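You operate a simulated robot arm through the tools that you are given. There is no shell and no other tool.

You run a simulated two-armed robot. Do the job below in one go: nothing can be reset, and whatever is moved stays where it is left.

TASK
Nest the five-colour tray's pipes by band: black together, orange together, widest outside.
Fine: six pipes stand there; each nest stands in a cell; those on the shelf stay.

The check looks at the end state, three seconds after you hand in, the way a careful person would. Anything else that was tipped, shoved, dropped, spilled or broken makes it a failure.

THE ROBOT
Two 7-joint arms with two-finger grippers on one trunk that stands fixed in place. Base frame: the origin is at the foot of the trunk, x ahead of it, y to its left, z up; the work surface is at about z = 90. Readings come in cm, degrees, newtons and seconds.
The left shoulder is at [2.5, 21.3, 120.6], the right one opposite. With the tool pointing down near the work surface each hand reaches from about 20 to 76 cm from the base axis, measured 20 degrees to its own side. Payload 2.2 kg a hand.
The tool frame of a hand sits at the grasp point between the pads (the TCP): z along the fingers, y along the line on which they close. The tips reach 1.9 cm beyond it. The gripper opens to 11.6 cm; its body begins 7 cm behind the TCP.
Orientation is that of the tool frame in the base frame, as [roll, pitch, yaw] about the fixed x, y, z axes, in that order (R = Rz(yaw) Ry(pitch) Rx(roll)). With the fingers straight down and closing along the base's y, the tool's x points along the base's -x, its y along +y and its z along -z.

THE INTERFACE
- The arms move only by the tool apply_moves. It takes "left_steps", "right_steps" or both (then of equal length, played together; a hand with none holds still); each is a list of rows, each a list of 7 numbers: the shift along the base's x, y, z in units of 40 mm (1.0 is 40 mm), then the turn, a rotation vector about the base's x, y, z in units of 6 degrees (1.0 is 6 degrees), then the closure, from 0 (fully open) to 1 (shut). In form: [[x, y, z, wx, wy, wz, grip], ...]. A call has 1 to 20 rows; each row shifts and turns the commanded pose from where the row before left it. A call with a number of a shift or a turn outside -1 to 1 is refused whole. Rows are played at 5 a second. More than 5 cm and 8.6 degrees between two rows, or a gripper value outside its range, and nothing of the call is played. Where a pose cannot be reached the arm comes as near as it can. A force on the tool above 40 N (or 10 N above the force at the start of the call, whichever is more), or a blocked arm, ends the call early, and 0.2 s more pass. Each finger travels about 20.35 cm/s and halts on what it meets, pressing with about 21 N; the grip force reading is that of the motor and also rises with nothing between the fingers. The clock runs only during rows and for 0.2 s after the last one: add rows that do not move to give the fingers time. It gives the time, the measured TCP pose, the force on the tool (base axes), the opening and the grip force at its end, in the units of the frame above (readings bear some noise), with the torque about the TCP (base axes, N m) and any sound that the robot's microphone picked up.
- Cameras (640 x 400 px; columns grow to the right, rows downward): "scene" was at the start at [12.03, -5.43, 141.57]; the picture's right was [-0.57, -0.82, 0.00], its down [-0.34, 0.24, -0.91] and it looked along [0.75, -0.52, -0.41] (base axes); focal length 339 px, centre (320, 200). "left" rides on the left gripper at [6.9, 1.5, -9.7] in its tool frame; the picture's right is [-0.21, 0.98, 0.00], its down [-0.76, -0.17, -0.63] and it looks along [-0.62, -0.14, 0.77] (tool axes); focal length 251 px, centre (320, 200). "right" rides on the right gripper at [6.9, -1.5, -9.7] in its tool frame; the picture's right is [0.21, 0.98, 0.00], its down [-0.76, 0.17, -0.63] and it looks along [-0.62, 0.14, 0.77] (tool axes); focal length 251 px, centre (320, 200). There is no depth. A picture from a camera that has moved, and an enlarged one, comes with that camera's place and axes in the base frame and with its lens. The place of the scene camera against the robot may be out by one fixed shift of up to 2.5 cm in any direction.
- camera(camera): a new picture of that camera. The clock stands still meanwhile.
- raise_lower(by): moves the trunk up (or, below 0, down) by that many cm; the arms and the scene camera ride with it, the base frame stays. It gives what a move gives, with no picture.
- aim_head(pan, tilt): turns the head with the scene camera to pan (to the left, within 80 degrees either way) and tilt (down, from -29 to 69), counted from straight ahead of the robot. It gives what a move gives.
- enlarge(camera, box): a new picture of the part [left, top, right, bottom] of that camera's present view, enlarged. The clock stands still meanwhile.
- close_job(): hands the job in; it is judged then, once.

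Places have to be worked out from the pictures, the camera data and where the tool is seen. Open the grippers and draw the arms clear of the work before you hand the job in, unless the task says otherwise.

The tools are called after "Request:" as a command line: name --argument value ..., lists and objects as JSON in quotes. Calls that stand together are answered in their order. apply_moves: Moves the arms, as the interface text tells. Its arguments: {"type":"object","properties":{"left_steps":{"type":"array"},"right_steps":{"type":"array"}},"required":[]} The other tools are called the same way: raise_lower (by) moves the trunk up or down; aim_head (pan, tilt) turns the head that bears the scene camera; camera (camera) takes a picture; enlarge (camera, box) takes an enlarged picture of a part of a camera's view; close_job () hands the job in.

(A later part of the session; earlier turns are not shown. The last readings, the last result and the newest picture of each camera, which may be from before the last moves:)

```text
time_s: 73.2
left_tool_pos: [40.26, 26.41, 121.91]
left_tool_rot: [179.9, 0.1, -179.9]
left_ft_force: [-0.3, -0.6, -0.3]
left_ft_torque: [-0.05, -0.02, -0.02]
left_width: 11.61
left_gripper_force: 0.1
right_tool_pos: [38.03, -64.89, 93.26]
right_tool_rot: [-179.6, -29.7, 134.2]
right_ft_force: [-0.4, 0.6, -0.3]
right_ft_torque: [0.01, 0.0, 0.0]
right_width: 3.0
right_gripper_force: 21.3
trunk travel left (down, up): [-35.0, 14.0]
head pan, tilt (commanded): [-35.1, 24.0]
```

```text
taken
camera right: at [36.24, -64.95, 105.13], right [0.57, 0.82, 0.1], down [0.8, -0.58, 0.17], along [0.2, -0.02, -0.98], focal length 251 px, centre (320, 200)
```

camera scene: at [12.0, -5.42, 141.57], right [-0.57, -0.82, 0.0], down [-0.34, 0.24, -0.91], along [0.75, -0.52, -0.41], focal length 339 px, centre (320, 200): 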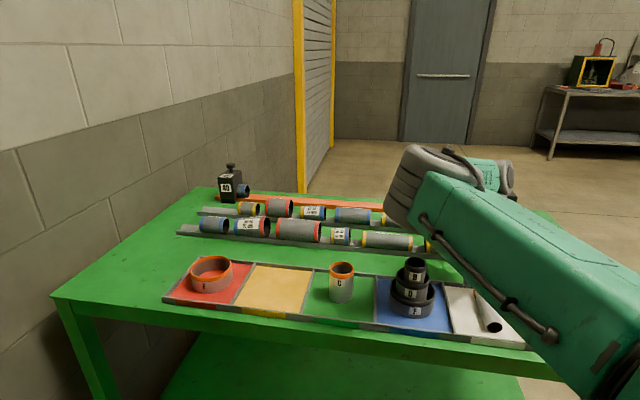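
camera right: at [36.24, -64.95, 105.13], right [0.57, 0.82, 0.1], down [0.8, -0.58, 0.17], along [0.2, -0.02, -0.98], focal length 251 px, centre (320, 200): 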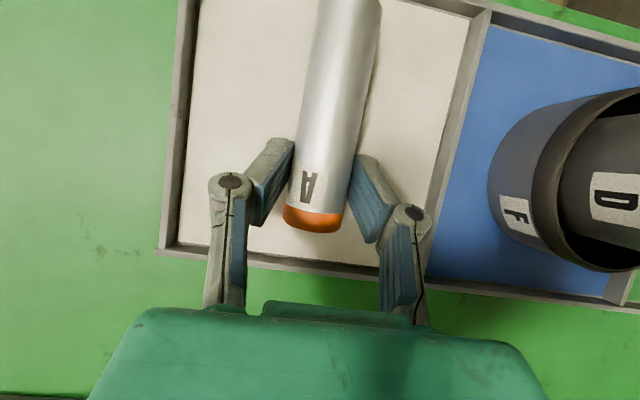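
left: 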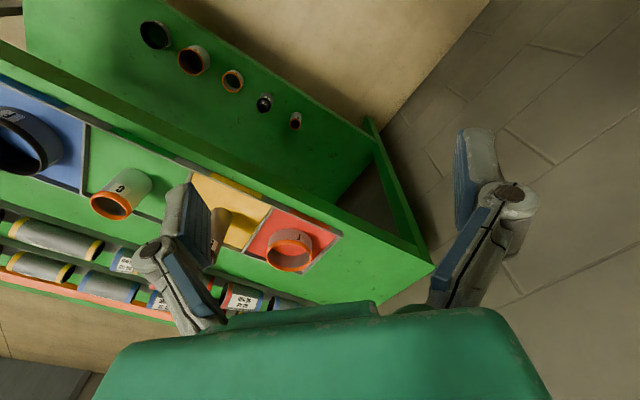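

The hand has A near its orange end. I lift slowly and check whether A swings in the grip.

Request:
apply_moves --right_steps '[[0, 0, 0.03, 0, 0, 0, 1], [0, 0, 0.04, 0, 0, 0, 1], [0, 0, 0.06, 0, 0, 0, 1], [0, 0, 0.08, 0, 0, 0, 1], [0, 0, 0.1, 0, 0, 0, 1], [0, 0, 0.12, 0, 0, 0, 1], [0, 0, 0.12, 0, 0, 0, 1], [0, 0, 0.12, 0, 0, 0, 1], [0, 0, 0.1, 0, 0, 0, 1], [0, 0, 0.05, 0, 0, 0, 1], [0, 0, 0, 0, 0, 0, 1]]'

Request:
camera --camera "right"

Request:
camera --camera "scene"

```text
time_s: 75.6
left_tool_pos: [40.18, 26.3, 121.98]
left_tool_rot: [180.0, 0.1, 180.0]
left_ft_force: [-0.3, -0.7, -1.9]
left_ft_torque: [0.01, 0.0, 0.0]
left_width: 11.61
left_gripper_force: 0.0
right_tool_pos: [37.86, -64.92, 96.42]
right_tool_rot: [-179.6, -29.8, 134.1]
right_ft_force: [0.0, 1.2, -1.0]
right_ft_torque: [-0.02, -0.03, 0.03]
right_width: 3.03
right_gripper_force: 21.0
trunk travel left (down, up): [-35.0, 14.0]
head pan, tilt (commanded): [-35.1, 24.0]
```

```text
taken
camera right: at [36.22, -64.99, 108.43], right [0.57, 0.82, 0.1], down [0.8, -0.58, 0.17], along [0.2, -0.02, -0.98], focal length 251 px, centre (320, 200)
```

right: 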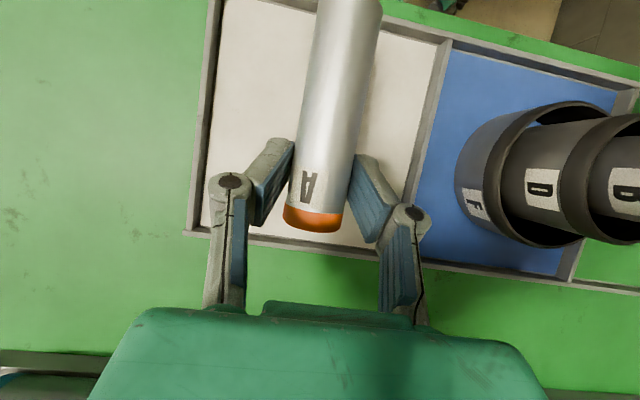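

```text
taken
camera scene: at [12.02, -5.41, 141.57], right [-0.57, -0.82, 0.0], down [-0.34, 0.24, -0.91], along [0.75, -0.52, -0.41], focal length 339 px, centre (320, 200)
```

scene: 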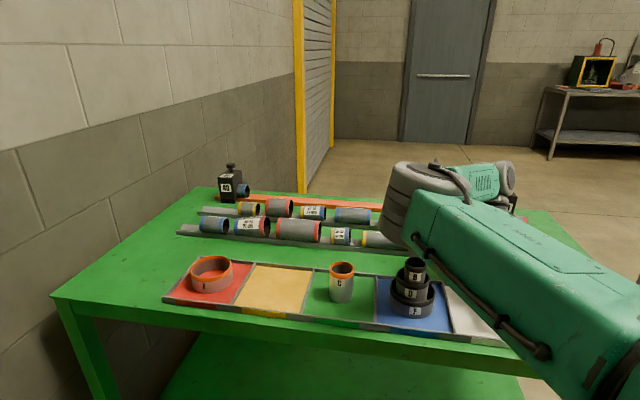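

A holds firm. I raise it further and begin rotating the hand so that A's plain end swings down.

Request:
apply_moves --right_steps '[[0, 0, 0.06, 0, 0, 0, 1], [0, 0, 0.12, 0, 0, 0, 1], [0, 0, 0.18, 0, 0, 0, 1], [0, 0, 0.2, 0, 0, 0, 1], [0, 0, 0.2, 0, 0, 0, 1], [0, 0, 0.2, 0, 0, 0, 1], [0, 0, 0.2, -0.1, -0.1, 0, 1], [0, 0, 0.2, -0.2, -0.2, 0, 1], [0, 0, 0.2, -0.3, -0.3, 0, 1], [0, 0, 0.2, -0.4, -0.4, 0, 1], [0, 0, 0.15, -0.42, -0.42, 0, 1], [0, 0, 0.1, -0.42, -0.42, 0, 1], [0, 0, 0, -0.42, -0.42, 0, 1], [0, 0, 0, -0.42, -0.42, 0, 1], [0, 0, 0, -0.42, -0.42, 0, 1], [0, 0, 0, -0.42, -0.42, 0, 1], [0, 0, 0, -0.42, -0.42, 0, 1], [0, 0, 0, -0.3, -0.3, 0, 1], [0, 0, 0, -0.15, -0.15, 0, 1], [0, 0, 0, 0, 0, 0, 1]]'

Request:
camera --camera "right"

Request:
camera --camera "scene"

```text
time_s: 79.8
left_tool_pos: [40.24, 26.47, 121.99]
left_tool_rot: [180.0, 0.1, -179.9]
left_ft_force: [0.0, -1.3, -0.5]
left_ft_torque: [0.01, 0.03, 0.0]
left_width: 11.61
left_gripper_force: 0.0
right_tool_pos: [38.01, -64.84, 104.76]
right_tool_rot: [-180.0, 7.4, 134.3]
right_ft_force: [-0.8, -0.4, -1.3]
right_ft_torque: [0.01, -0.01, 0.03]
right_width: 3.01
right_gripper_force: 21.2
trunk travel left (down, up): [-35.0, 14.0]
head pan, tilt (commanded): [-35.1, 24.0]
```

```text
taken
camera right: at [31.36, -60.07, 113.34], right [0.55, 0.83, -0.03], down [0.59, -0.36, 0.73], along [0.6, -0.41, -0.69], focal length 251 px, centre (320, 200)
```

right: 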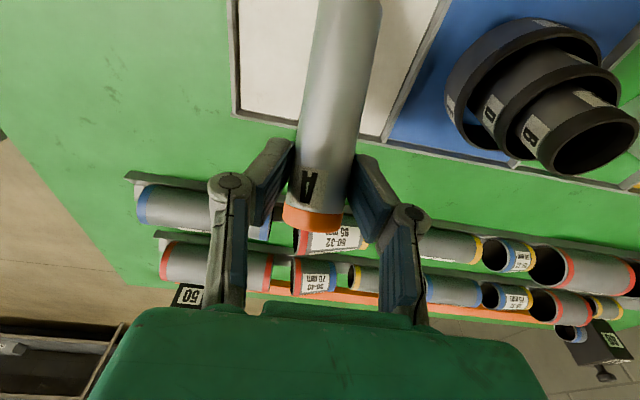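

```text
taken
camera scene: at [12.01, -5.32, 141.57], right [-0.57, -0.82, 0.0], down [-0.34, 0.23, -0.91], along [0.75, -0.52, -0.41], focal length 339 px, centre (320, 200)
```

scene: 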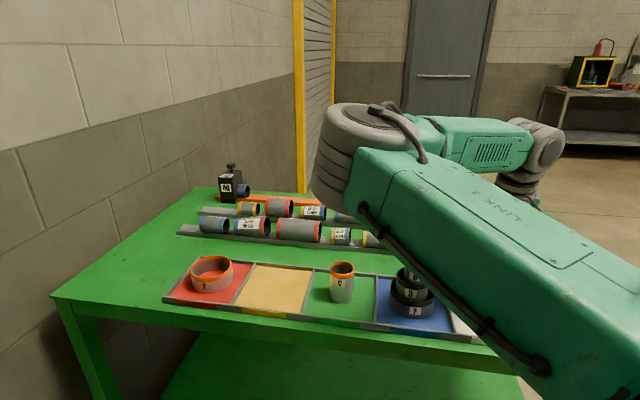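

The rotation goes well with A steady in the grip. I continue until A is vertical while shifting back over the white cell's middle.

Request:
apply_moves --right_steps '[[-0.04, 0.04, 0, -0.2, -0.2, 0, 1], [-0.04, 0.04, 0, -0.35, -0.35, 0, 1], [-0.045, 0.044, 0, -0.42, -0.42, 0, 1], [-0.045, 0.044, 0, -0.42, -0.42, 0, 1], [-0.045, 0.044, 0, -0.42, -0.42, 0, 1], [-0.045, 0.044, 0, -0.42, -0.42, 0, 1], [-0.045, 0.044, 0, -0.42, -0.42, 0, 1], [-0.045, 0.044, 0, -0.42, -0.42, 0, 1], [-0.045, 0.044, 0, -0.42, -0.42, 0, 1], [-0.045, 0.044, 0, -0.42, -0.42, 0, 1], [-0.045, 0.044, 0, -0.42, -0.42, 0, 1], [-0.045, 0.044, 0, -0.42, -0.42, 0, 1], [-0.045, 0.044, 0, -0.42, -0.42, 0, 1], [-0.045, 0.044, 0, -0.42, -0.42, 0, 1], [-0.045, 0.044, 0, -0.35, -0.35, 0, 1], [-0.045, 0.044, 0, -0.28, -0.28, 0, 1], [0, 0, 0, 0, 0, 0, 1]]'

Request:
camera --camera "right"

Request:
camera --camera "scene"

```text
time_s: 83.4
left_tool_pos: [40.26, 26.44, 122.08]
left_tool_rot: [-180.0, 0.1, -180.0]
left_ft_force: [-0.1, -0.3, 0.0]
left_ft_torque: [-0.02, 0.0, 0.0]
left_width: 11.62
left_gripper_force: 0.0
right_tool_pos: [35.2, -61.91, 104.63]
right_tool_rot: [178.9, 60.2, 133.5]
right_ft_force: [0.2, 0.4, -2.0]
right_ft_torque: [0.03, -0.02, 0.01]
right_width: 3.02
right_gripper_force: 21.3
trunk travel left (down, up): [-35.0, 14.0]
head pan, tilt (commanded): [-35.1, 24.0]
```

```text
taken
camera right: at [25.89, -54.52, 103.44], right [0.62, 0.76, -0.18], down [-0.01, 0.23, 0.97], along [0.78, -0.6, 0.15], focal length 251 px, centre (320, 200)
```

right: 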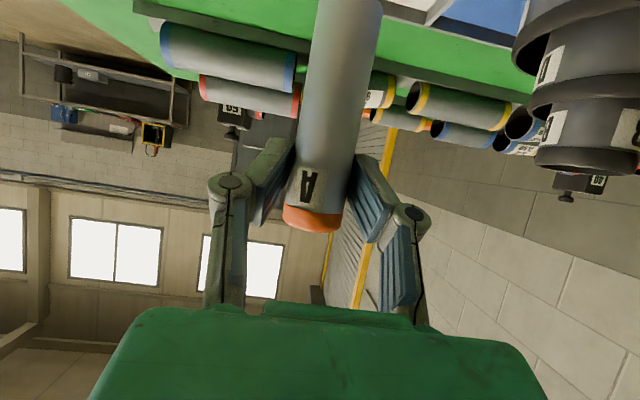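

```text
taken
camera scene: at [11.96, -5.24, 141.58], right [-0.57, -0.82, 0.0], down [-0.34, 0.23, -0.91], along [0.75, -0.52, -0.41], focal length 339 px, centre (320, 200)
```

scene: 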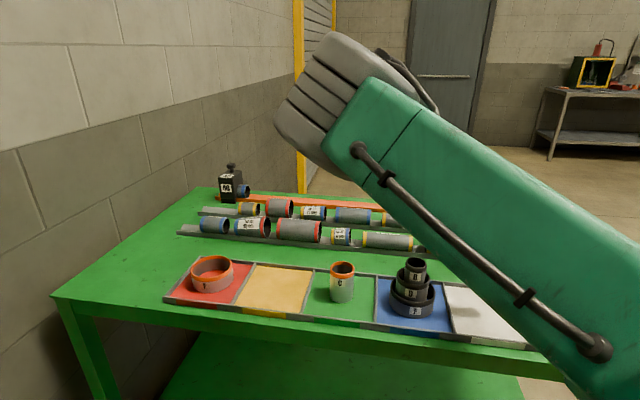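

Request:
enlarge --camera "right" --box '[230, 0, 430, 250]'

Request:
aim_head --pan -55 --tilt 28

Request:
camera --camera "scene"

```text
1.60 times, centred on (330, 125) of right
camera zoom: at [25.89, -54.52, 103.44], right [0.62, 0.76, -0.18], down [-0.01, 0.23, 0.97], along [0.78, -0.6, 0.15], focal length 402 px, centre (304, 320)
```

zoom: 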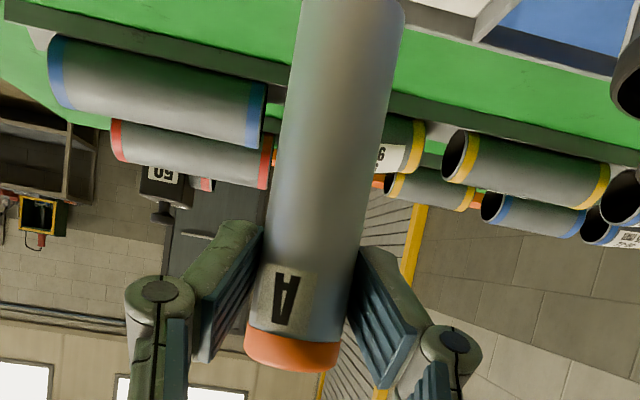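

```text
time_s: 84.2
left_tool_pos: [40.29, 26.38, 122.09]
left_tool_rot: [-180.0, 0.0, -180.0]
left_ft_force: [1.1, -0.4, -0.3]
left_ft_torque: [-0.03, 0.01, -0.02]
left_width: 11.6
left_gripper_force: 0.0
right_tool_pos: [35.22, -62.01, 104.62]
right_tool_rot: [178.9, 60.1, 133.6]
right_ft_force: [0.2, 0.0, -1.4]
right_ft_torque: [0.03, 0.01, 0.05]
right_width: 3.04
right_gripper_force: 20.7
trunk travel left (down, up): [-35.0, 14.0]
head pan, tilt (commanded): [-55.0, 28.0]
```

```text
taken
camera scene: at [9.63, -7.4, 140.94], right [-0.82, -0.57, 0.0], down [-0.27, 0.38, -0.88], along [0.51, -0.72, -0.47], focal length 339 px, centre (320, 200)
```

scene: 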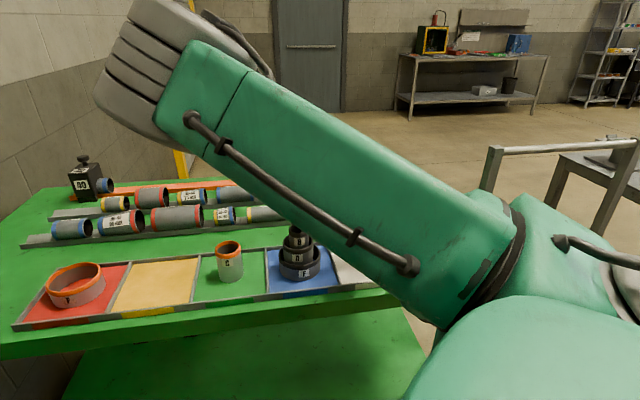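

A is vertical within a degree or two, its foot about 6 cm above the cell floor. I lower it slowly, first 4.8 cm.

Request:
apply_moves --right_steps '[[0, 0, -0.05, 0, 0, 0, 1], [0, 0, -0.1, 0, 0, 0, 1], [0, 0, -0.15, 0, 0, 0, 1], [0, 0, -0.18, 0, 0, 0, 1], [0, 0, -0.18, 0, 0, 0, 1], [0, 0, -0.18, 0, 0, 0, 1], [0, 0, -0.15, 0, 0, 0, 1], [0, 0, -0.12, 0, 0, 0, 1], [0, 0, -0.07, 0, 0, 0, 1], [0, 0, 0, 0, 0, 0, 1]]'

Request:
camera --camera "right"

```text
time_s: 86.4
left_tool_pos: [40.19, 26.33, 121.99]
left_tool_rot: [180.0, 0.2, 180.0]
left_ft_force: [0.5, 0.4, 1.0]
left_ft_torque: [-0.03, 0.01, 0.03]
left_width: 11.61
left_gripper_force: 0.0
right_tool_pos: [35.26, -62.06, 99.92]
right_tool_rot: [178.8, 60.1, 133.7]
right_ft_force: [0.3, -0.3, -2.6]
right_ft_torque: [0.02, 0.02, 0.0]
right_width: 3.03
right_gripper_force: 21.0
trunk travel left (down, up): [-35.0, 14.0]
head pan, tilt (commanded): [-55.0, 28.0]
```

```text
taken
camera right: at [25.94, -54.56, 98.72], right [0.62, 0.76, -0.18], down [-0.01, 0.23, 0.97], along [0.78, -0.6, 0.15], focal length 251 px, centre (320, 200)
```

right: 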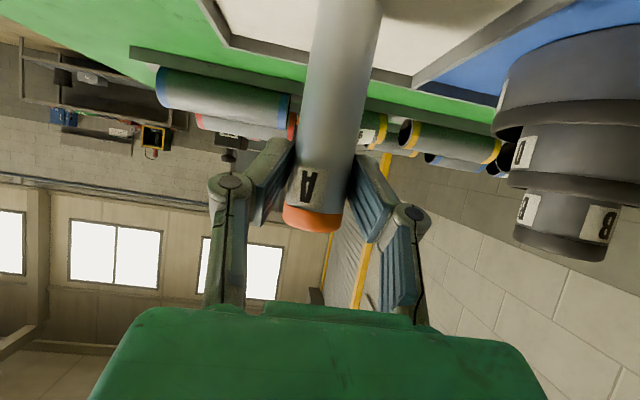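

Request:
apply_moves --right_steps '[[0, 0, -0.05, 0, 0, 0, 1], [0, 0, -0.05, 0, 0, 0, 1], [0, 0, -0.05, 0, 0, 0, 1], [0, 0, -0.04, 0, 0, 0, 1], [0, 0, -0.03, 0, 0, 0, 1], [0, 0, 0, 0, 0, 0, 1]]'

```text
time_s: 87.8
left_tool_pos: [40.16, 26.59, 122.03]
left_tool_rot: [-179.9, 0.2, 180.0]
left_ft_force: [-0.4, 0.4, 0.4]
left_ft_torque: [0.0, 0.0, -0.02]
left_width: 11.61
left_gripper_force: 0.1
right_tool_pos: [35.19, -62.06, 99.22]
right_tool_rot: [178.8, 60.5, 133.6]
right_ft_force: [0.5, -2.6, 13.8]
right_ft_torque: [-0.21, -0.09, -0.03]
right_width: 3.02
right_gripper_force: 21.1
trunk travel left (down, up): [-35.0, 14.0]
head pan, tilt (commanded): [-55.0, 28.0]
```

A's foot is on the floor (14 N). I ease off until the load is light.

Request:
apply_moves --right_steps '[[0, 0, 0.03, 0, 0, 0, 1], [0, 0, 0, 0, 0, 0, 1]]'

Request:
enlarge --camera "right" --box '[230, 0, 430, 250]'

```text
time_s: 88.4
left_tool_pos: [40.27, 26.42, 122.07]
left_tool_rot: [-180.0, 0.1, -180.0]
left_ft_force: [0.1, 0.1, -0.5]
left_ft_torque: [-0.01, 0.0, 0.03]
left_width: 11.62
left_gripper_force: 0.0
right_tool_pos: [35.35, -61.99, 99.27]
right_tool_rot: [178.9, 60.3, 133.6]
right_ft_force: [2.5, -3.7, 10.5]
right_ft_torque: [-0.22, -0.22, -0.03]
right_width: 3.02
right_gripper_force: 20.9
trunk travel left (down, up): [-35.0, 14.0]
head pan, tilt (commanded): [-55.0, 28.0]
```

```text
1.60 times, centred on (330, 125) of right
camera zoom: at [25.93, -54.53, 98.04], right [0.62, 0.76, -0.18], down [-0.01, 0.23, 0.97], along [0.78, -0.6, 0.15], focal length 402 px, centre (304, 320)
```

zoom: 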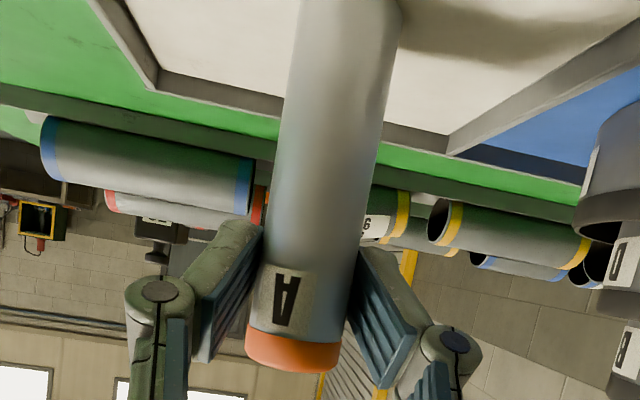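

The torque shows A's outer foot edge touching first, so A leans outward by a few degrees. I raise 2 mm, rotate 3 degrees more, and touch down again.

Request:
apply_moves --right_steps '[[0, 0, 0.06, 0, 0, 0, 1], [0, 0, 0.02, -0.18, -0.18, 0, 1], [0, 0, 0, -0.18, -0.18, 0, 1], [0, 0, 0, 0, 0, 0, 1]]'

Request:
enlarge --camera "right" --box '[230, 0, 430, 250]'

```text
time_s: 89.4
left_tool_pos: [40.21, 26.44, 122.08]
left_tool_rot: [-180.0, 0.1, 180.0]
left_ft_force: [-0.1, 0.2, 0.0]
left_ft_torque: [-0.03, 0.03, 0.0]
left_width: 11.59
left_gripper_force: 0.1
right_tool_pos: [35.11, -62.01, 99.42]
right_tool_rot: [178.7, 63.3, 133.4]
right_ft_force: [0.0, 0.7, -2.1]
right_ft_torque: [0.03, 0.0, -0.01]
right_width: 3.02
right_gripper_force: 21.5
trunk travel left (down, up): [-35.0, 14.0]
head pan, tilt (commanded): [-55.0, 28.0]
```

```text
1.60 times, centred on (330, 125) of right
camera zoom: at [25.94, -54.65, 97.64], right [0.63, 0.76, -0.18], down [-0.05, 0.27, 0.96], along [0.78, -0.6, 0.2], focal length 402 px, centre (304, 320)
```

zoom: 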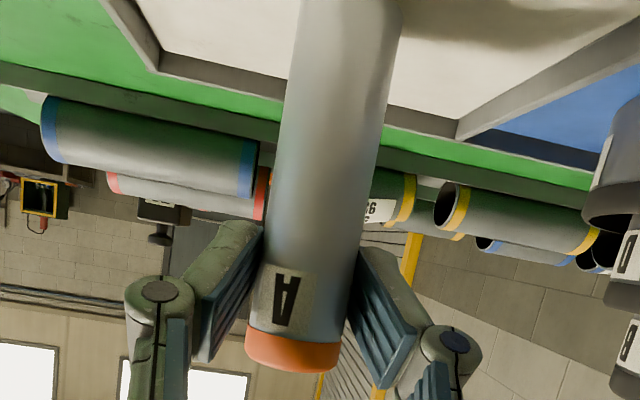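

Request:
apply_moves --right_steps '[[0, 0, -0.03, 0, 0, 0, 1], [0, 0, -0.03, 0, 0, 0, 1], [0, 0, -0.01, 0, 0, 0, 1], [0, 0, 0, 0, 0, 0, 1]]'

```text
time_s: 90.4
left_tool_pos: [40.15, 26.47, 122.04]
left_tool_rot: [179.9, 0.2, 180.0]
left_ft_force: [-0.2, 0.8, -0.3]
left_ft_torque: [0.0, 0.01, 0.01]
left_width: 11.59
left_gripper_force: 0.1
right_tool_pos: [35.29, -62.02, 99.28]
right_tool_rot: [178.8, 63.2, 133.5]
right_ft_force: [-1.0, -1.3, 2.8]
right_ft_torque: [-0.07, 0.15, 0.02]
right_width: 3.02
right_gripper_force: 21.4
trunk travel left (down, up): [-35.0, 14.0]
head pan, tilt (commanded): [-55.0, 28.0]
```

Accounting for the side forces, the inner foot edge touched first, so A actually leans inward (it drooped slightly in the grip). I raise 4 mm and rotate back to about 56.5 degrees.

Request:
apply_moves --right_steps '[[0, 0, 0.1, 0, 0, 0, 1], [0, 0, 0.02, 0.26, 0.26, 0, 1], [0, 0, 0, 0.27, 0.27, 0, 1], [0, 0, 0, 0.26, 0.26, 0, 1], [0, 0, 0, 0, 0, 0, 1]]'

Request:
enlarge --camera "right" --box '[270, 0, 410, 160]'

Request:
enlarge --camera "right" --box '[230, 100, 430, 250]'

```text
time_s: 91.6
left_tool_pos: [40.32, 26.36, 122.08]
left_tool_rot: [180.0, 0.2, 179.9]
left_ft_force: [-0.1, 0.0, 0.4]
left_ft_torque: [-0.02, 0.03, -0.02]
left_width: 11.63
left_gripper_force: 0.0
right_tool_pos: [35.26, -62.1, 99.59]
right_tool_rot: [179.1, 56.4, 133.7]
right_ft_force: [0.4, -0.2, -2.0]
right_ft_torque: [0.04, 0.05, -0.02]
right_width: 3.01
right_gripper_force: 20.5
trunk travel left (down, up): [-35.0, 14.0]
head pan, tilt (commanded): [-55.0, 28.0]
```

```text
2.50 times, centred on (340, 80) of right
camera zoom: at [25.85, -54.58, 99.22], right [0.61, 0.77, -0.17], down [0.03, 0.19, 0.98], along [0.79, -0.61, 0.09], focal length 629 px, centre (270, 500)
```

zoom: 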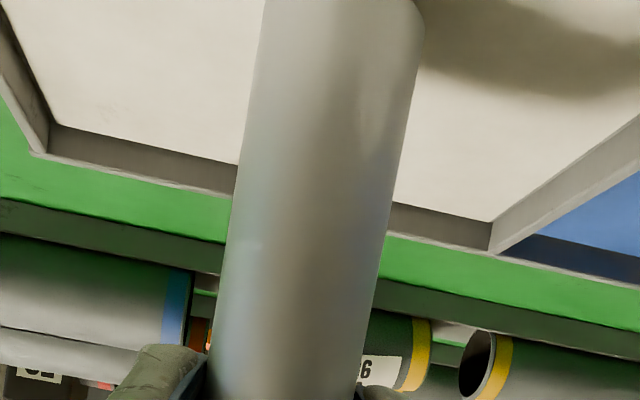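

```text
2.67 times, centred on (330, 175) of right
camera zoom: at [25.85, -54.58, 99.22], right [0.61, 0.77, -0.17], down [0.03, 0.19, 0.98], along [0.79, -0.61, 0.09], focal length 670 px, centre (293, 267)
```

zoom: 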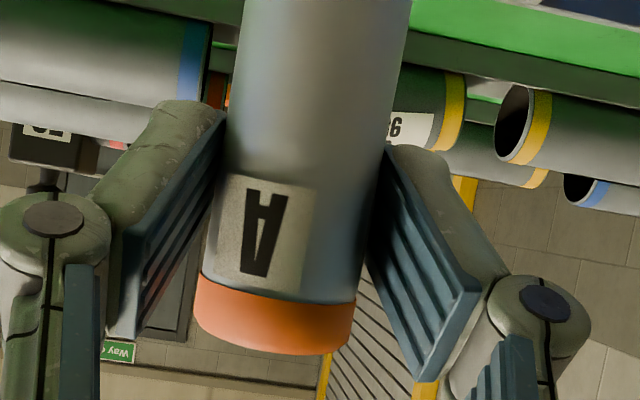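

Edge convergence now says A is vertical to within about 2 degrees. I touch down again.

Request:
apply_moves --right_steps '[[0, 0, -0.04, 0, 0, 0, 1], [0, 0, -0.04, 0, 0, 0, 1], [0, 0, -0.02, 0, 0, 0, 1], [0, 0, 0, 0, 0, 0, 1]]'

```text
time_s: 92.6
left_tool_pos: [40.14, 26.42, 122.16]
left_tool_rot: [-180.0, 0.2, 180.0]
left_ft_force: [0.4, -0.8, 0.3]
left_ft_torque: [-0.01, 0.03, 0.0]
left_width: 11.58
left_gripper_force: 0.0
right_tool_pos: [35.2, -62.09, 99.41]
right_tool_rot: [179.1, 56.6, 133.7]
right_ft_force: [-0.8, -3.1, 4.7]
right_ft_torque: [-0.25, -0.05, 0.01]
right_width: 3.02
right_gripper_force: 21.0
trunk travel left (down, up): [-35.0, 14.0]
head pan, tilt (commanded): [-55.0, 28.0]
```

Contact is now near A's axis; only about 1 degree of sideways tilt remains. I ease off slightly and open the fingers gently.

Request:
apply_moves --right_steps '[[0, 0, 0.03, 0, 0, 0, 1], [0, 0, 0, 0, 0, 0, 0.73], [0, 0, 0, 0, 0, 0, 0.71], [0, 0, 0, 0, 0, 0, 0.68], [0, 0, 0, 0, 0, 0, 0.64], [0, 0, 0, 0, 0, 0, 0.58], [0, 0, 0, 0, 0, 0, 0.5], [0, 0, 0, 0, 0, 0, 0.5]]'

Request:
camera --camera "right"

```text
time_s: 94.4
left_tool_pos: [40.18, 26.44, 122.07]
left_tool_rot: [-180.0, 0.1, -180.0]
left_ft_force: [0.9, 0.8, -1.2]
left_ft_torque: [-0.02, 0.03, -0.04]
left_width: 11.61
left_gripper_force: 0.1
right_tool_pos: [35.23, -61.98, 99.34]
right_tool_rot: [178.9, 56.6, 133.7]
right_ft_force: [0.0, 0.4, -1.3]
right_ft_torque: [0.03, 0.03, -0.02]
right_width: 5.81
right_gripper_force: 0.0
trunk travel left (down, up): [-35.0, 14.0]
head pan, tilt (commanded): [-55.0, 28.0]
```

```text
taken
camera right: at [25.87, -54.58, 98.95], right [0.61, 0.77, -0.17], down [0.03, 0.19, 0.98], along [0.79, -0.61, 0.09], focal length 251 px, centre (320, 200)
```

right: 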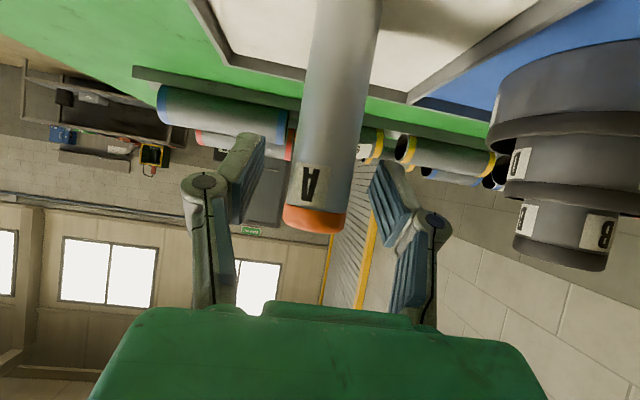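

A stands free between the open fingers. I withdraw along the finger direction, up and toward the robot.

Request:
apply_moves --right_steps '[[-0.115, 0.12, 0.11, 0, 0, 0, 0.5], [-0.17, 0.18, 0.165, 0, 0, 0, 0.5], [-0.23, 0.24, 0.22, 0, 0, 0, 0.5], [-0.29, 0.3, 0.275, 0, 0, 0, 0.5], [-0.29, 0.3, 0.275, 0, 0, 0, 0.5], [-0.29, 0.3, 0.275, 0, 0, 0, 0.5], [-0.17, 0.18, 0.4, 0, 0, 0, 0.5], [0, 0, 0.5, 0, 0, 0, 0.5], [0, 0, 0, 0, 0, 0, 0.5]]'

Request:
camera --camera "right"

Request:
camera --camera "scene"

```text
time_s: 96.4
left_tool_pos: [40.29, 26.44, 122.08]
left_tool_rot: [-179.9, 0.0, 179.9]
left_ft_force: [-0.3, -0.5, 0.2]
left_ft_torque: [0.02, -0.02, 0.01]
left_width: 11.61
left_gripper_force: 0.1
right_tool_pos: [34.0, -60.66, 105.45]
right_tool_rot: [179.1, 56.5, 133.9]
right_ft_force: [-0.2, 0.3, -0.2]
right_ft_torque: [0.01, 0.0, 0.01]
right_width: 5.82
right_gripper_force: 0.0
right hand out of reach, approached as far as the arm can: row 4, 5, 6, 7, 8
trunk travel left (down, up): [-35.0, 14.0]
head pan, tilt (commanded): [-55.0, 28.0]
```

```text
taken
camera right: at [24.73, -53.1, 105.14], right [0.61, 0.77, -0.17], down [0.04, 0.19, 0.98], along [0.79, -0.61, 0.09], focal length 251 px, centre (320, 200)
```

right: 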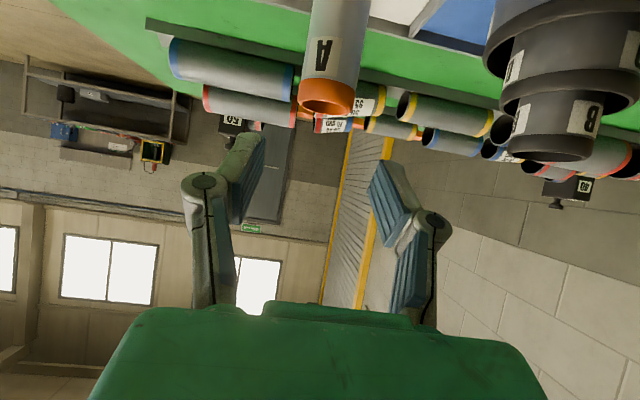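

```text
taken
camera scene: at [9.59, -7.38, 140.94], right [-0.82, -0.57, 0.0], down [-0.27, 0.39, -0.88], along [0.5, -0.72, -0.47], focal length 339 px, centre (320, 200)
```

scene: 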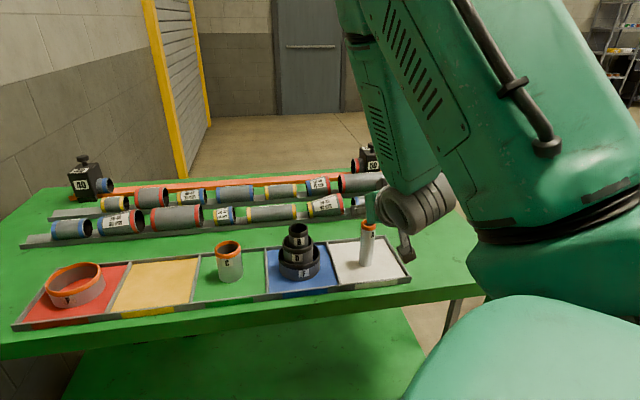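

A stands upright again in the white cell. The arm hit a reach limit while withdrawing, so I now raise the hand and turn it back toward vertical in stages, watching the pose.

Request:
apply_moves --right_steps '[[0, 0, 0.5, 0, 0, 0, 0.5], [0, 0, 0.5, 0.3, 0.3, 0, 0.5], [0, 0, 0, 0.5, 0.5, 0, 0.5], [0, 0, 0, 0.5, 0.5, 0, 0.5], [0, 0, 0, 0.5, 0.5, 0, 0.5], [0, 0, 0, 0, 0, 0, 0.5]]'

Request:
camera --camera "right"

Request:
camera --camera "scene"

```text
time_s: 97.8
left_tool_pos: [40.31, 26.39, 122.09]
left_tool_rot: [180.0, 0.3, 180.0]
left_ft_force: [-0.6, -0.5, 0.4]
left_ft_torque: [0.02, -0.01, 0.01]
left_width: 11.6
left_gripper_force: 0.1
right_tool_pos: [34.09, -60.55, 109.48]
right_tool_rot: [179.6, 41.2, 134.1]
right_ft_force: [0.2, 0.8, 0.1]
right_ft_torque: [0.01, -0.01, 0.01]
right_width: 5.79
right_gripper_force: 0.0
trunk travel left (down, up): [-35.0, 14.0]
head pan, tilt (commanded): [-55.0, 28.0]
```

```text
taken
camera right: at [24.89, -53.3, 112.29], right [0.58, 0.8, -0.13], down [0.22, 0.0, 0.98], along [0.78, -0.6, -0.17], focal length 251 px, centre (320, 200)
```

right: 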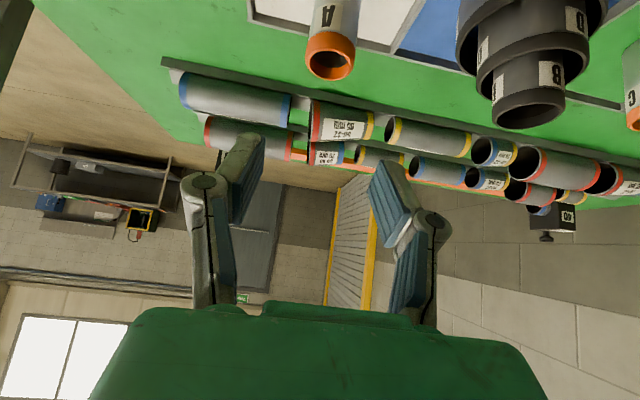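

```text
taken
camera scene: at [9.55, -7.49, 140.94], right [-0.82, -0.57, 0.0], down [-0.27, 0.39, -0.88], along [0.5, -0.72, -0.47], focal length 339 px, centre (320, 200)
```

scene: 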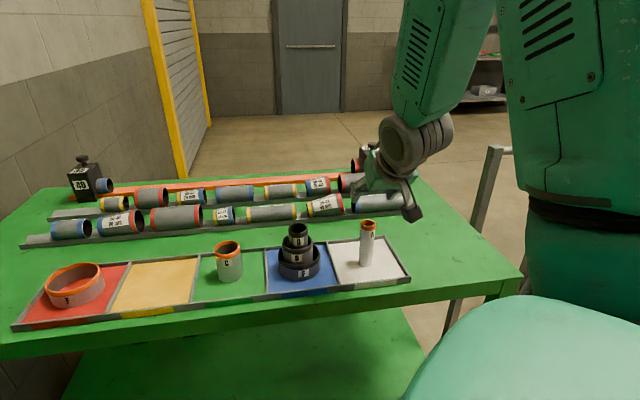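

The view is clear: A stands, the black nest is complete. I now swing the hand round and carry it over to C, keeping a 30-degree forward lean since E lies at the edge of vertical reach.

Request:
apply_moves --right_steps '[[0, 0, 0.6, 0, 0.3, 0, 0.3], [0.3, 0.3, 0.3, 0, 0.4, 0.7, 0.3], [0.6, 0.55, 0, 0, 0.4, 0.85, 0.3], [0.62, 0.57, 0, 0, 0.4, 0.85, 0.3], [0.62, 0.57, 0, 0, 0.4, 0.85, 0.3], [0.62, 0.57, 0, 0, 0, 0.85, 0.3], [0.62, 0.57, 0, 0, 0, 0.85, 0.3], [0.62, 0.57, 0, 0, 0, 0.85, 0.3], [0.62, 0.57, 0, 0, 0, 0.85, 0.3], [0.3, 0.3, 0, 0, 0, 0.85, 0.3], [0, 0, 0, 0, 0, 0.2, 0.3], [0, 0, 0, 0, 0, 0, 0.3]]'

Request:
camera --camera "right"

Request:
camera --camera "scene"

```text
time_s: 100.4
left_tool_pos: [40.13, 26.48, 122.02]
left_tool_rot: [-179.9, 0.1, 179.9]
left_ft_force: [-0.6, -0.3, 0.3]
left_ft_torque: [0.01, 0.01, 0.0]
left_width: 11.57
left_gripper_force: 0.1
right_tool_pos: [53.63, -42.34, 113.22]
right_tool_rot: [-172.5, 32.1, -174.7]
right_ft_force: [0.8, -0.3, 0.1]
right_ft_torque: [0.04, 0.0, 0.03]
right_width: 8.12
right_gripper_force: 0.2
trunk travel left (down, up): [-35.0, 14.0]
head pan, tilt (commanded): [-55.0, 28.0]
```

```text
taken
camera right: at [42.77, -43.4, 117.87], right [-0.2, 0.95, -0.22], down [0.3, 0.28, 0.91], along [0.93, 0.12, -0.34], focal length 251 px, centre (320, 200)
```

right: 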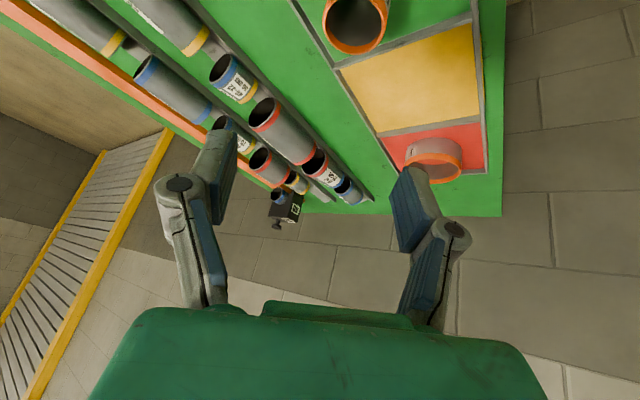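

```text
taken
camera scene: at [9.61, -7.39, 140.94], right [-0.82, -0.57, 0.0], down [-0.27, 0.39, -0.88], along [0.5, -0.72, -0.47], focal length 339 px, centre (320, 200)
```

scene: 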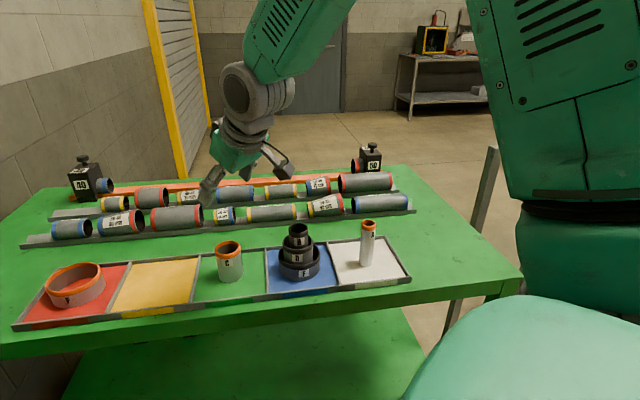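

The lean is right but the hand is rolled about 6 degrees; I correct that and back up slightly to see C fully.

Request:
apply_moves --right_steps '[[-0.3, 0, 0, 0.35, 0.13, -0.07, 0.3], [-0.3, 0, 0, 0.36, 0.13, -0.08, 0.3], [-0.3, 0, 0, 0.36, 0.14, -0.07, 0.3], [0, 0, 0, 0, 0, 0, 0.3]]'

Request:
camera --camera "right"

Request:
enlarge --camera "scene" --box '[20, 200, 260, 340]'

Request:
enlarge --camera "scene" --box '[200, 200, 420, 320]'

```text
time_s: 101.4
left_tool_pos: [40.36, 26.41, 122.1]
left_tool_rot: [180.0, 0.0, -180.0]
left_ft_force: [0.0, 0.2, 0.3]
left_ft_torque: [0.04, -0.01, 0.03]
left_width: 11.59
left_gripper_force: 0.0
right_tool_pos: [50.06, -42.3, 113.18]
right_tool_rot: [-179.9, 29.9, 179.8]
right_ft_force: [0.0, 0.3, 0.4]
right_ft_torque: [-0.02, 0.0, -0.01]
right_width: 8.11
right_gripper_force: 0.1
trunk travel left (down, up): [-35.0, 14.0]
head pan, tilt (commanded): [-55.0, 28.0]
```

```text
taken
camera right: at [39.35, -43.68, 118.12], right [-0.19, 0.98, -0.11], down [0.34, 0.17, 0.93], along [0.92, 0.14, -0.36], focal length 251 px, centre (320, 200)
```

right: 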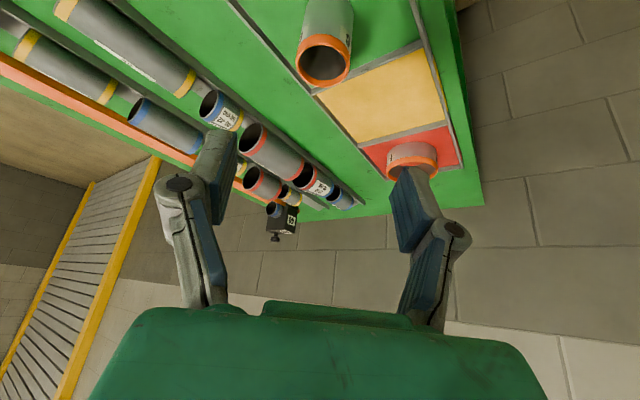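

```text
2.67 times, centred on (140, 270) of scene
camera zoom: at [9.58, -7.43, 140.94], right [-0.82, -0.57, 0.0], down [-0.27, 0.39, -0.88], along [0.5, -0.72, -0.47], focal length 904 px, centre (800, 13)
```

zoom: 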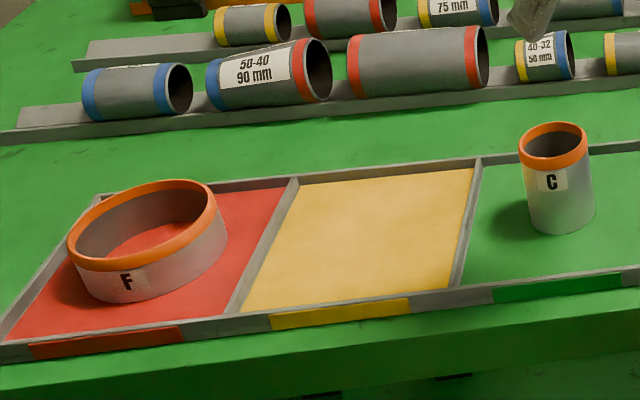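

```text
2.91 times, centred on (310, 260) of scene
camera zoom: at [9.58, -7.43, 140.94], right [-0.82, -0.57, 0.0], down [-0.27, 0.39, -0.88], along [0.5, -0.72, -0.47], focal length 986 px, centre (349, 26)
```

zoom: 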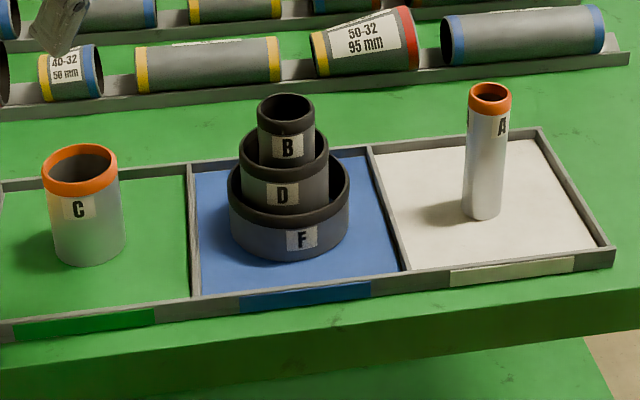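

Request:
enlarge --camera "right" --box '[260, 0, 480, 200]'

```text
2.00 times, centred on (370, 100) of right
camera zoom: at [39.35, -43.68, 118.12], right [-0.19, 0.98, -0.11], down [0.34, 0.17, 0.93], along [0.92, 0.14, -0.36], focal length 503 px, centre (220, 400)
```

zoom: 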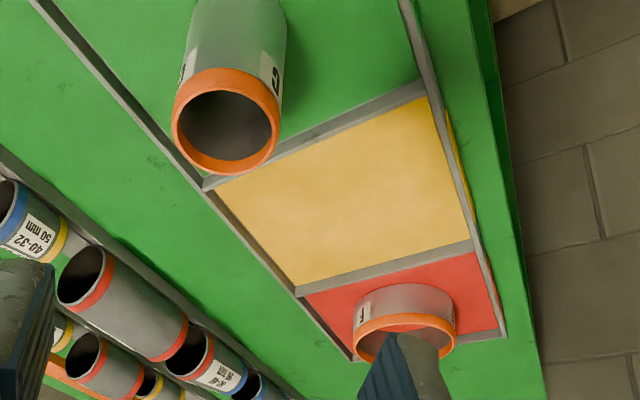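

C's axis is at about [56.55,-42.35] with its rim near z 98.1. I move to just above it.

Request:
apply_moves --right_steps '[[0.5, 0, -0.2, 0, 0, 0, 0.3], [0.6, -0.01, -0.4, 0, 0, 0, 0.3], [0.5, 0, -0.6, 0, 0, 0, 0.3], [0.02, 0, -0.6, 0, 0, 0, 0.3], [0, 0, -0.25, 0, 0, 0, 0.3], [0, 0, 0, 0, 0, 0, 0.3]]'

Request:
enlarge --camera "right" --box '[200, 40, 440, 260]'

Request:
camera --camera "scene"

```text
time_s: 102.8
left_tool_pos: [40.24, 26.49, 122.07]
left_tool_rot: [-180.0, 0.2, -179.9]
left_ft_force: [0.8, -0.1, 0.6]
left_ft_torque: [-0.02, -0.01, 0.0]
left_width: 11.6
left_gripper_force: 0.1
right_tool_pos: [56.54, -42.41, 104.97]
right_tool_rot: [-180.0, 30.0, 180.0]
right_ft_force: [0.1, -0.3, 0.0]
right_ft_torque: [0.01, -0.03, -0.04]
right_width: 8.13
right_gripper_force: 0.0
trunk travel left (down, up): [-35.0, 14.0]
head pan, tilt (commanded): [-55.0, 28.0]
```

```text
1.82 times, centred on (320, 150) of right
camera zoom: at [45.8, -43.67, 109.88], right [-0.19, 0.98, -0.11], down [0.34, 0.17, 0.93], along [0.92, 0.14, -0.36], focal length 457 px, centre (320, 291)
```

zoom: 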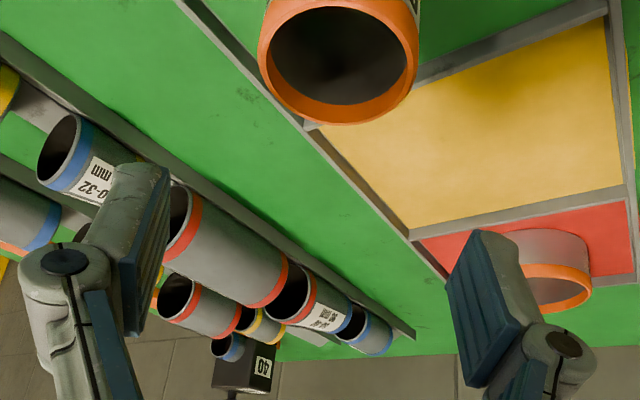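

```text
taken
camera scene: at [9.63, -7.42, 140.94], right [-0.82, -0.57, 0.0], down [-0.27, 0.39, -0.88], along [0.5, -0.72, -0.47], focal length 339 px, centre (320, 200)
```

scene: 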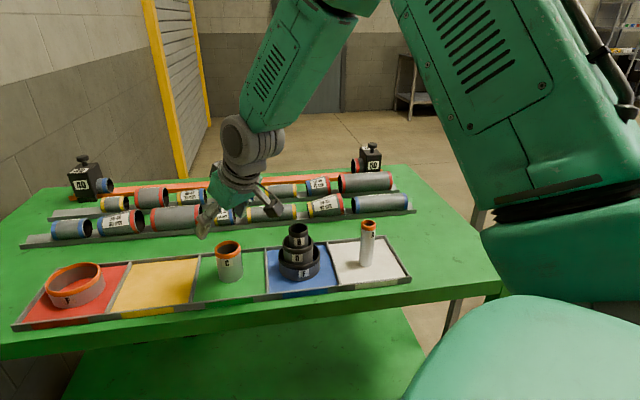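

C lies right below, within 2 mm. I descend around its top and start closing.

Request:
apply_moves --right_steps '[[0.04, 0, -0.5, 0, 0, 0, 0.3], [0, 0, -0.6, 0, 0, 0, 0.3], [0, 0, -0.5, 0, 0, 0, 0.3], [0, 0, -0.3, 0, 0, 0, 0.3], [0, 0, -0.1, 0, 0, 0, 0.3], [0, 0, 0, 0, 0, 0, 0.45], [0, 0, 0, 0, 0, 0, 0.5]]'

Request:
camera --camera "right"

Request:
enlarge --camera "scene" --box '[140, 170, 340, 310]'

```text
time_s: 104.4
left_tool_pos: [40.29, 26.48, 121.98]
left_tool_rot: [180.0, 0.0, 179.9]
left_ft_force: [1.0, 0.2, 0.7]
left_ft_torque: [0.01, 0.01, 0.03]
left_width: 11.59
left_gripper_force: 0.0
right_tool_pos: [56.74, -42.13, 96.9]
right_tool_rot: [-180.0, 29.9, 179.9]
right_ft_force: [0.7, 0.2, 0.4]
right_ft_torque: [-0.03, -0.03, -0.05]
right_width: 5.77
right_gripper_force: 0.1
trunk travel left (down, up): [-35.0, 14.0]
head pan, tilt (commanded): [-55.0, 28.0]
```

```text
taken
camera right: at [46.01, -43.69, 101.9], right [-0.19, 0.98, -0.11], down [0.34, 0.17, 0.93], along [0.92, 0.14, -0.36], focal length 251 px, centre (320, 200)
```

right: 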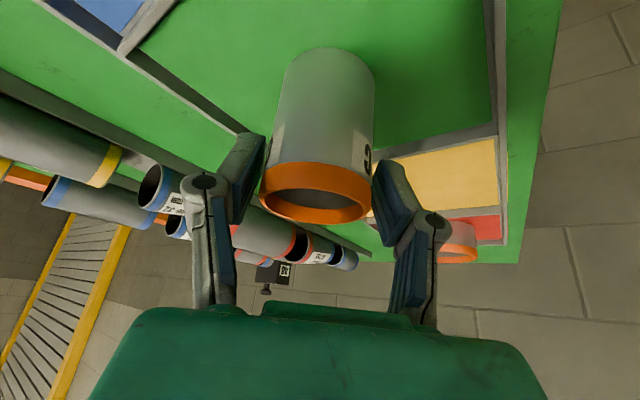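

```text
2.86 times, centred on (240, 240) of scene
camera zoom: at [9.66, -7.42, 140.94], right [-0.82, -0.57, 0.0], down [-0.27, 0.39, -0.88], along [0.5, -0.72, -0.47], focal length 969 px, centre (549, 86)
```

zoom: 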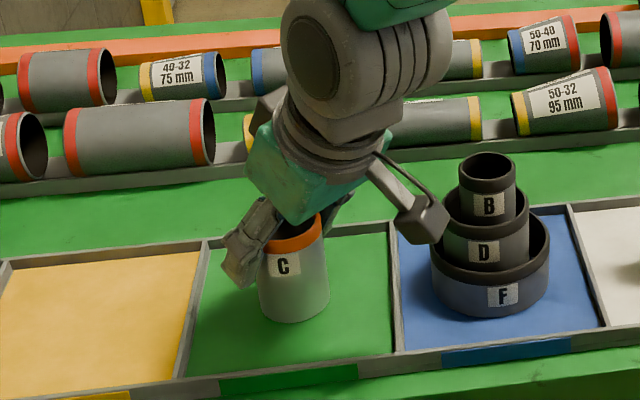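

C sits centred between the pads; the wrist camera clears the black nest by about 4 cm. I close on C and test-lift very slowly.

Request:
apply_moves --right_steps '[[0, 0, 0, 0, 0, 0, 0.55], [0, 0, 0, 0, 0, 0, 0.6], [0, 0, 0, 0, 0, 0, 0.8], [0, 0, 0, 0, 0, 0, 1], [0, 0, 0, 0, 0, 0, 1], [0, 0, 0, 0, 0, 0, 1], [0, 0, 0.03, 0, 0, 0, 1], [0, 0, 0.03, 0, 0, 0, 1], [0, 0, 0.04, 0, 0, 0, 1], [0, 0, 0.04, 0, 0, 0, 1], [0, 0, 0, 0, 0, 0, 1]]'

Request:
camera --camera "right"

```text
time_s: 106.8
left_tool_pos: [40.2, 26.36, 122.03]
left_tool_rot: [-180.0, 0.2, 180.0]
left_ft_force: [-0.6, 0.5, -1.3]
left_ft_torque: [-0.03, 0.01, 0.0]
left_width: 11.62
left_gripper_force: 0.0
right_tool_pos: [56.57, -42.31, 97.54]
right_tool_rot: [-180.0, 29.9, 180.0]
right_ft_force: [0.6, 0.4, -1.4]
right_ft_torque: [0.02, -0.02, 0.02]
right_width: 5.0
right_gripper_force: 21.7
trunk travel left (down, up): [-35.0, 14.0]
head pan, tilt (commanded): [-55.0, 28.0]
```

```text
taken
camera right: at [45.95, -43.74, 102.45], right [-0.19, 0.98, -0.11], down [0.34, 0.17, 0.93], along [0.92, 0.14, -0.36], focal length 251 px, centre (320, 200)
```

right: 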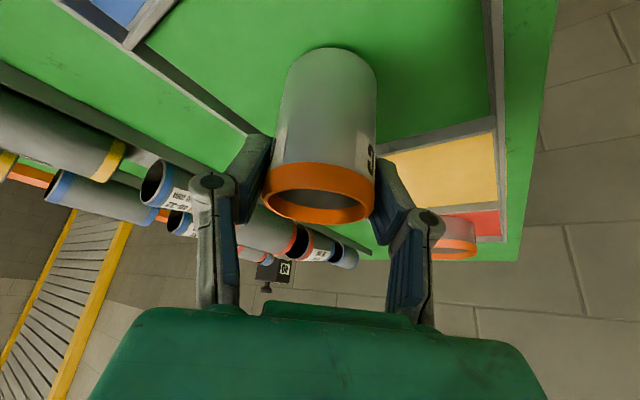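

C is lifted without slipping. I raise it gently by 7 cm and check.

Request:
apply_moves --right_steps '[[0, 0, 0.05, 0, 0, 0, 1], [0, 0, 0.08, 0, 0, 0, 1], [0, 0, 0.12, 0, 0, 0, 1], [0, 0, 0.16, 0, 0, 0, 1], [0, 0, 0.2, 0, 0, 0, 1], [0, 0, 0.2, 0, 0, 0, 1], [0, 0, 0.2, 0, 0, 0, 1], [0, 0, 0.2, 0, 0, 0, 1], [0, 0, 0.2, 0, 0, 0, 1], [0, 0, 0.16, 0, 0, 0, 1], [0, 0, 0.12, 0, 0, 0, 1], [0, 0, 0.06, 0, 0, 0, 1], [0, 0, 0, 0, 0, 0, 1]]'

Request:
camera --camera "right"

```text
time_s: 109.6
left_tool_pos: [40.33, 26.42, 122.05]
left_tool_rot: [-179.9, 0.1, 179.9]
left_ft_force: [0.1, -0.2, 0.1]
left_ft_torque: [0.01, -0.01, 0.01]
left_width: 11.59
left_gripper_force: 0.1
right_tool_pos: [56.75, -42.25, 104.58]
right_tool_rot: [179.9, 30.0, 180.0]
right_ft_force: [-0.3, -0.2, -1.6]
right_ft_torque: [-0.01, -0.01, 0.01]
right_width: 4.96
right_gripper_force: 20.7
trunk travel left (down, up): [-35.0, 14.0]
head pan, tilt (commanded): [-55.0, 28.0]
```

```text
taken
camera right: at [45.99, -43.73, 109.48], right [-0.19, 0.98, -0.11], down [0.34, 0.17, 0.93], along [0.92, 0.14, -0.36], focal length 251 px, centre (320, 200)
```

right: 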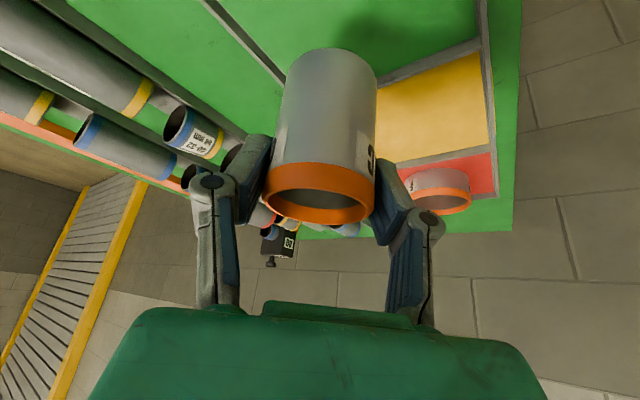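

C is steady. I carry it toward the red cell, stopping short to view the orange ring.

Request:
apply_moves --right_steps '[[0.1, 0.1, 0, 0, 0, 0, 1], [0.2, 0.2, 0, 0, 0, 0, 1], [0.28, 0.28, 0, 0, 0, 0, 1], [0.28, 0.28, 0, 0, 0, 0, 1], [0.28, 0.28, 0, 0, 0, 0, 1], [0.28, 0.28, 0, 0, 0, 0, 1], [0.28, 0.28, 0, 0, 0, 0, 1], [0.28, 0.28, 0, 0, 0, 0, 1], [0.28, 0.28, 0, 0, 0, 0, 1], [0.28, 0.28, 0, 0, 0, 0, 1], [0.2, 0.2, 0, 0, 0, 0, 1], [0.1, 0.1, 0, 0, 0, 0, 1], [0, 0, 0, 0, 0, 0, 1]]'

Request:
camera --camera "right"

Request:
camera --camera "scene"

```text
time_s: 112.4
left_tool_pos: [40.27, 26.49, 122.02]
left_tool_rot: [-179.9, 0.1, -180.0]
left_ft_force: [-0.6, -0.4, 0.1]
left_ft_torque: [0.0, -0.02, -0.01]
left_width: 11.61
left_gripper_force: 0.1
right_tool_pos: [68.07, -30.77, 104.44]
right_tool_rot: [-179.9, 29.8, 179.9]
right_ft_force: [0.3, -0.5, -2.1]
right_ft_torque: [0.02, 0.03, -0.03]
right_width: 4.96
right_gripper_force: 20.6
trunk travel left (down, up): [-35.0, 14.0]
head pan, tilt (commanded): [-55.0, 28.0]
```

```text
taken
camera right: at [57.39, -32.22, 109.42], right [-0.19, 0.98, -0.11], down [0.34, 0.17, 0.93], along [0.92, 0.14, -0.36], focal length 251 px, centre (320, 200)
```

right: 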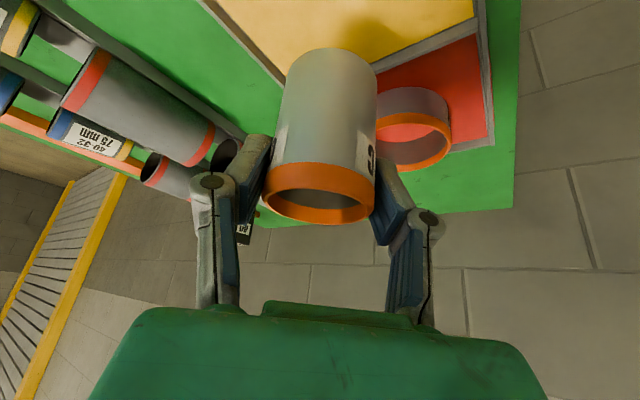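

```text
taken
camera scene: at [9.74, -7.31, 140.94], right [-0.82, -0.57, 0.0], down [-0.27, 0.38, -0.88], along [0.5, -0.72, -0.47], focal length 339 px, centre (320, 200)
```

scene: 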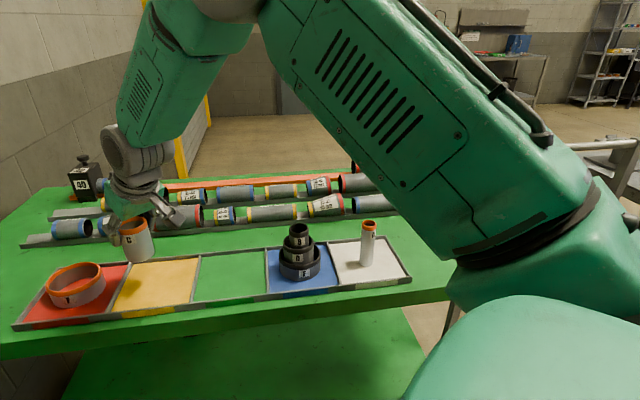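

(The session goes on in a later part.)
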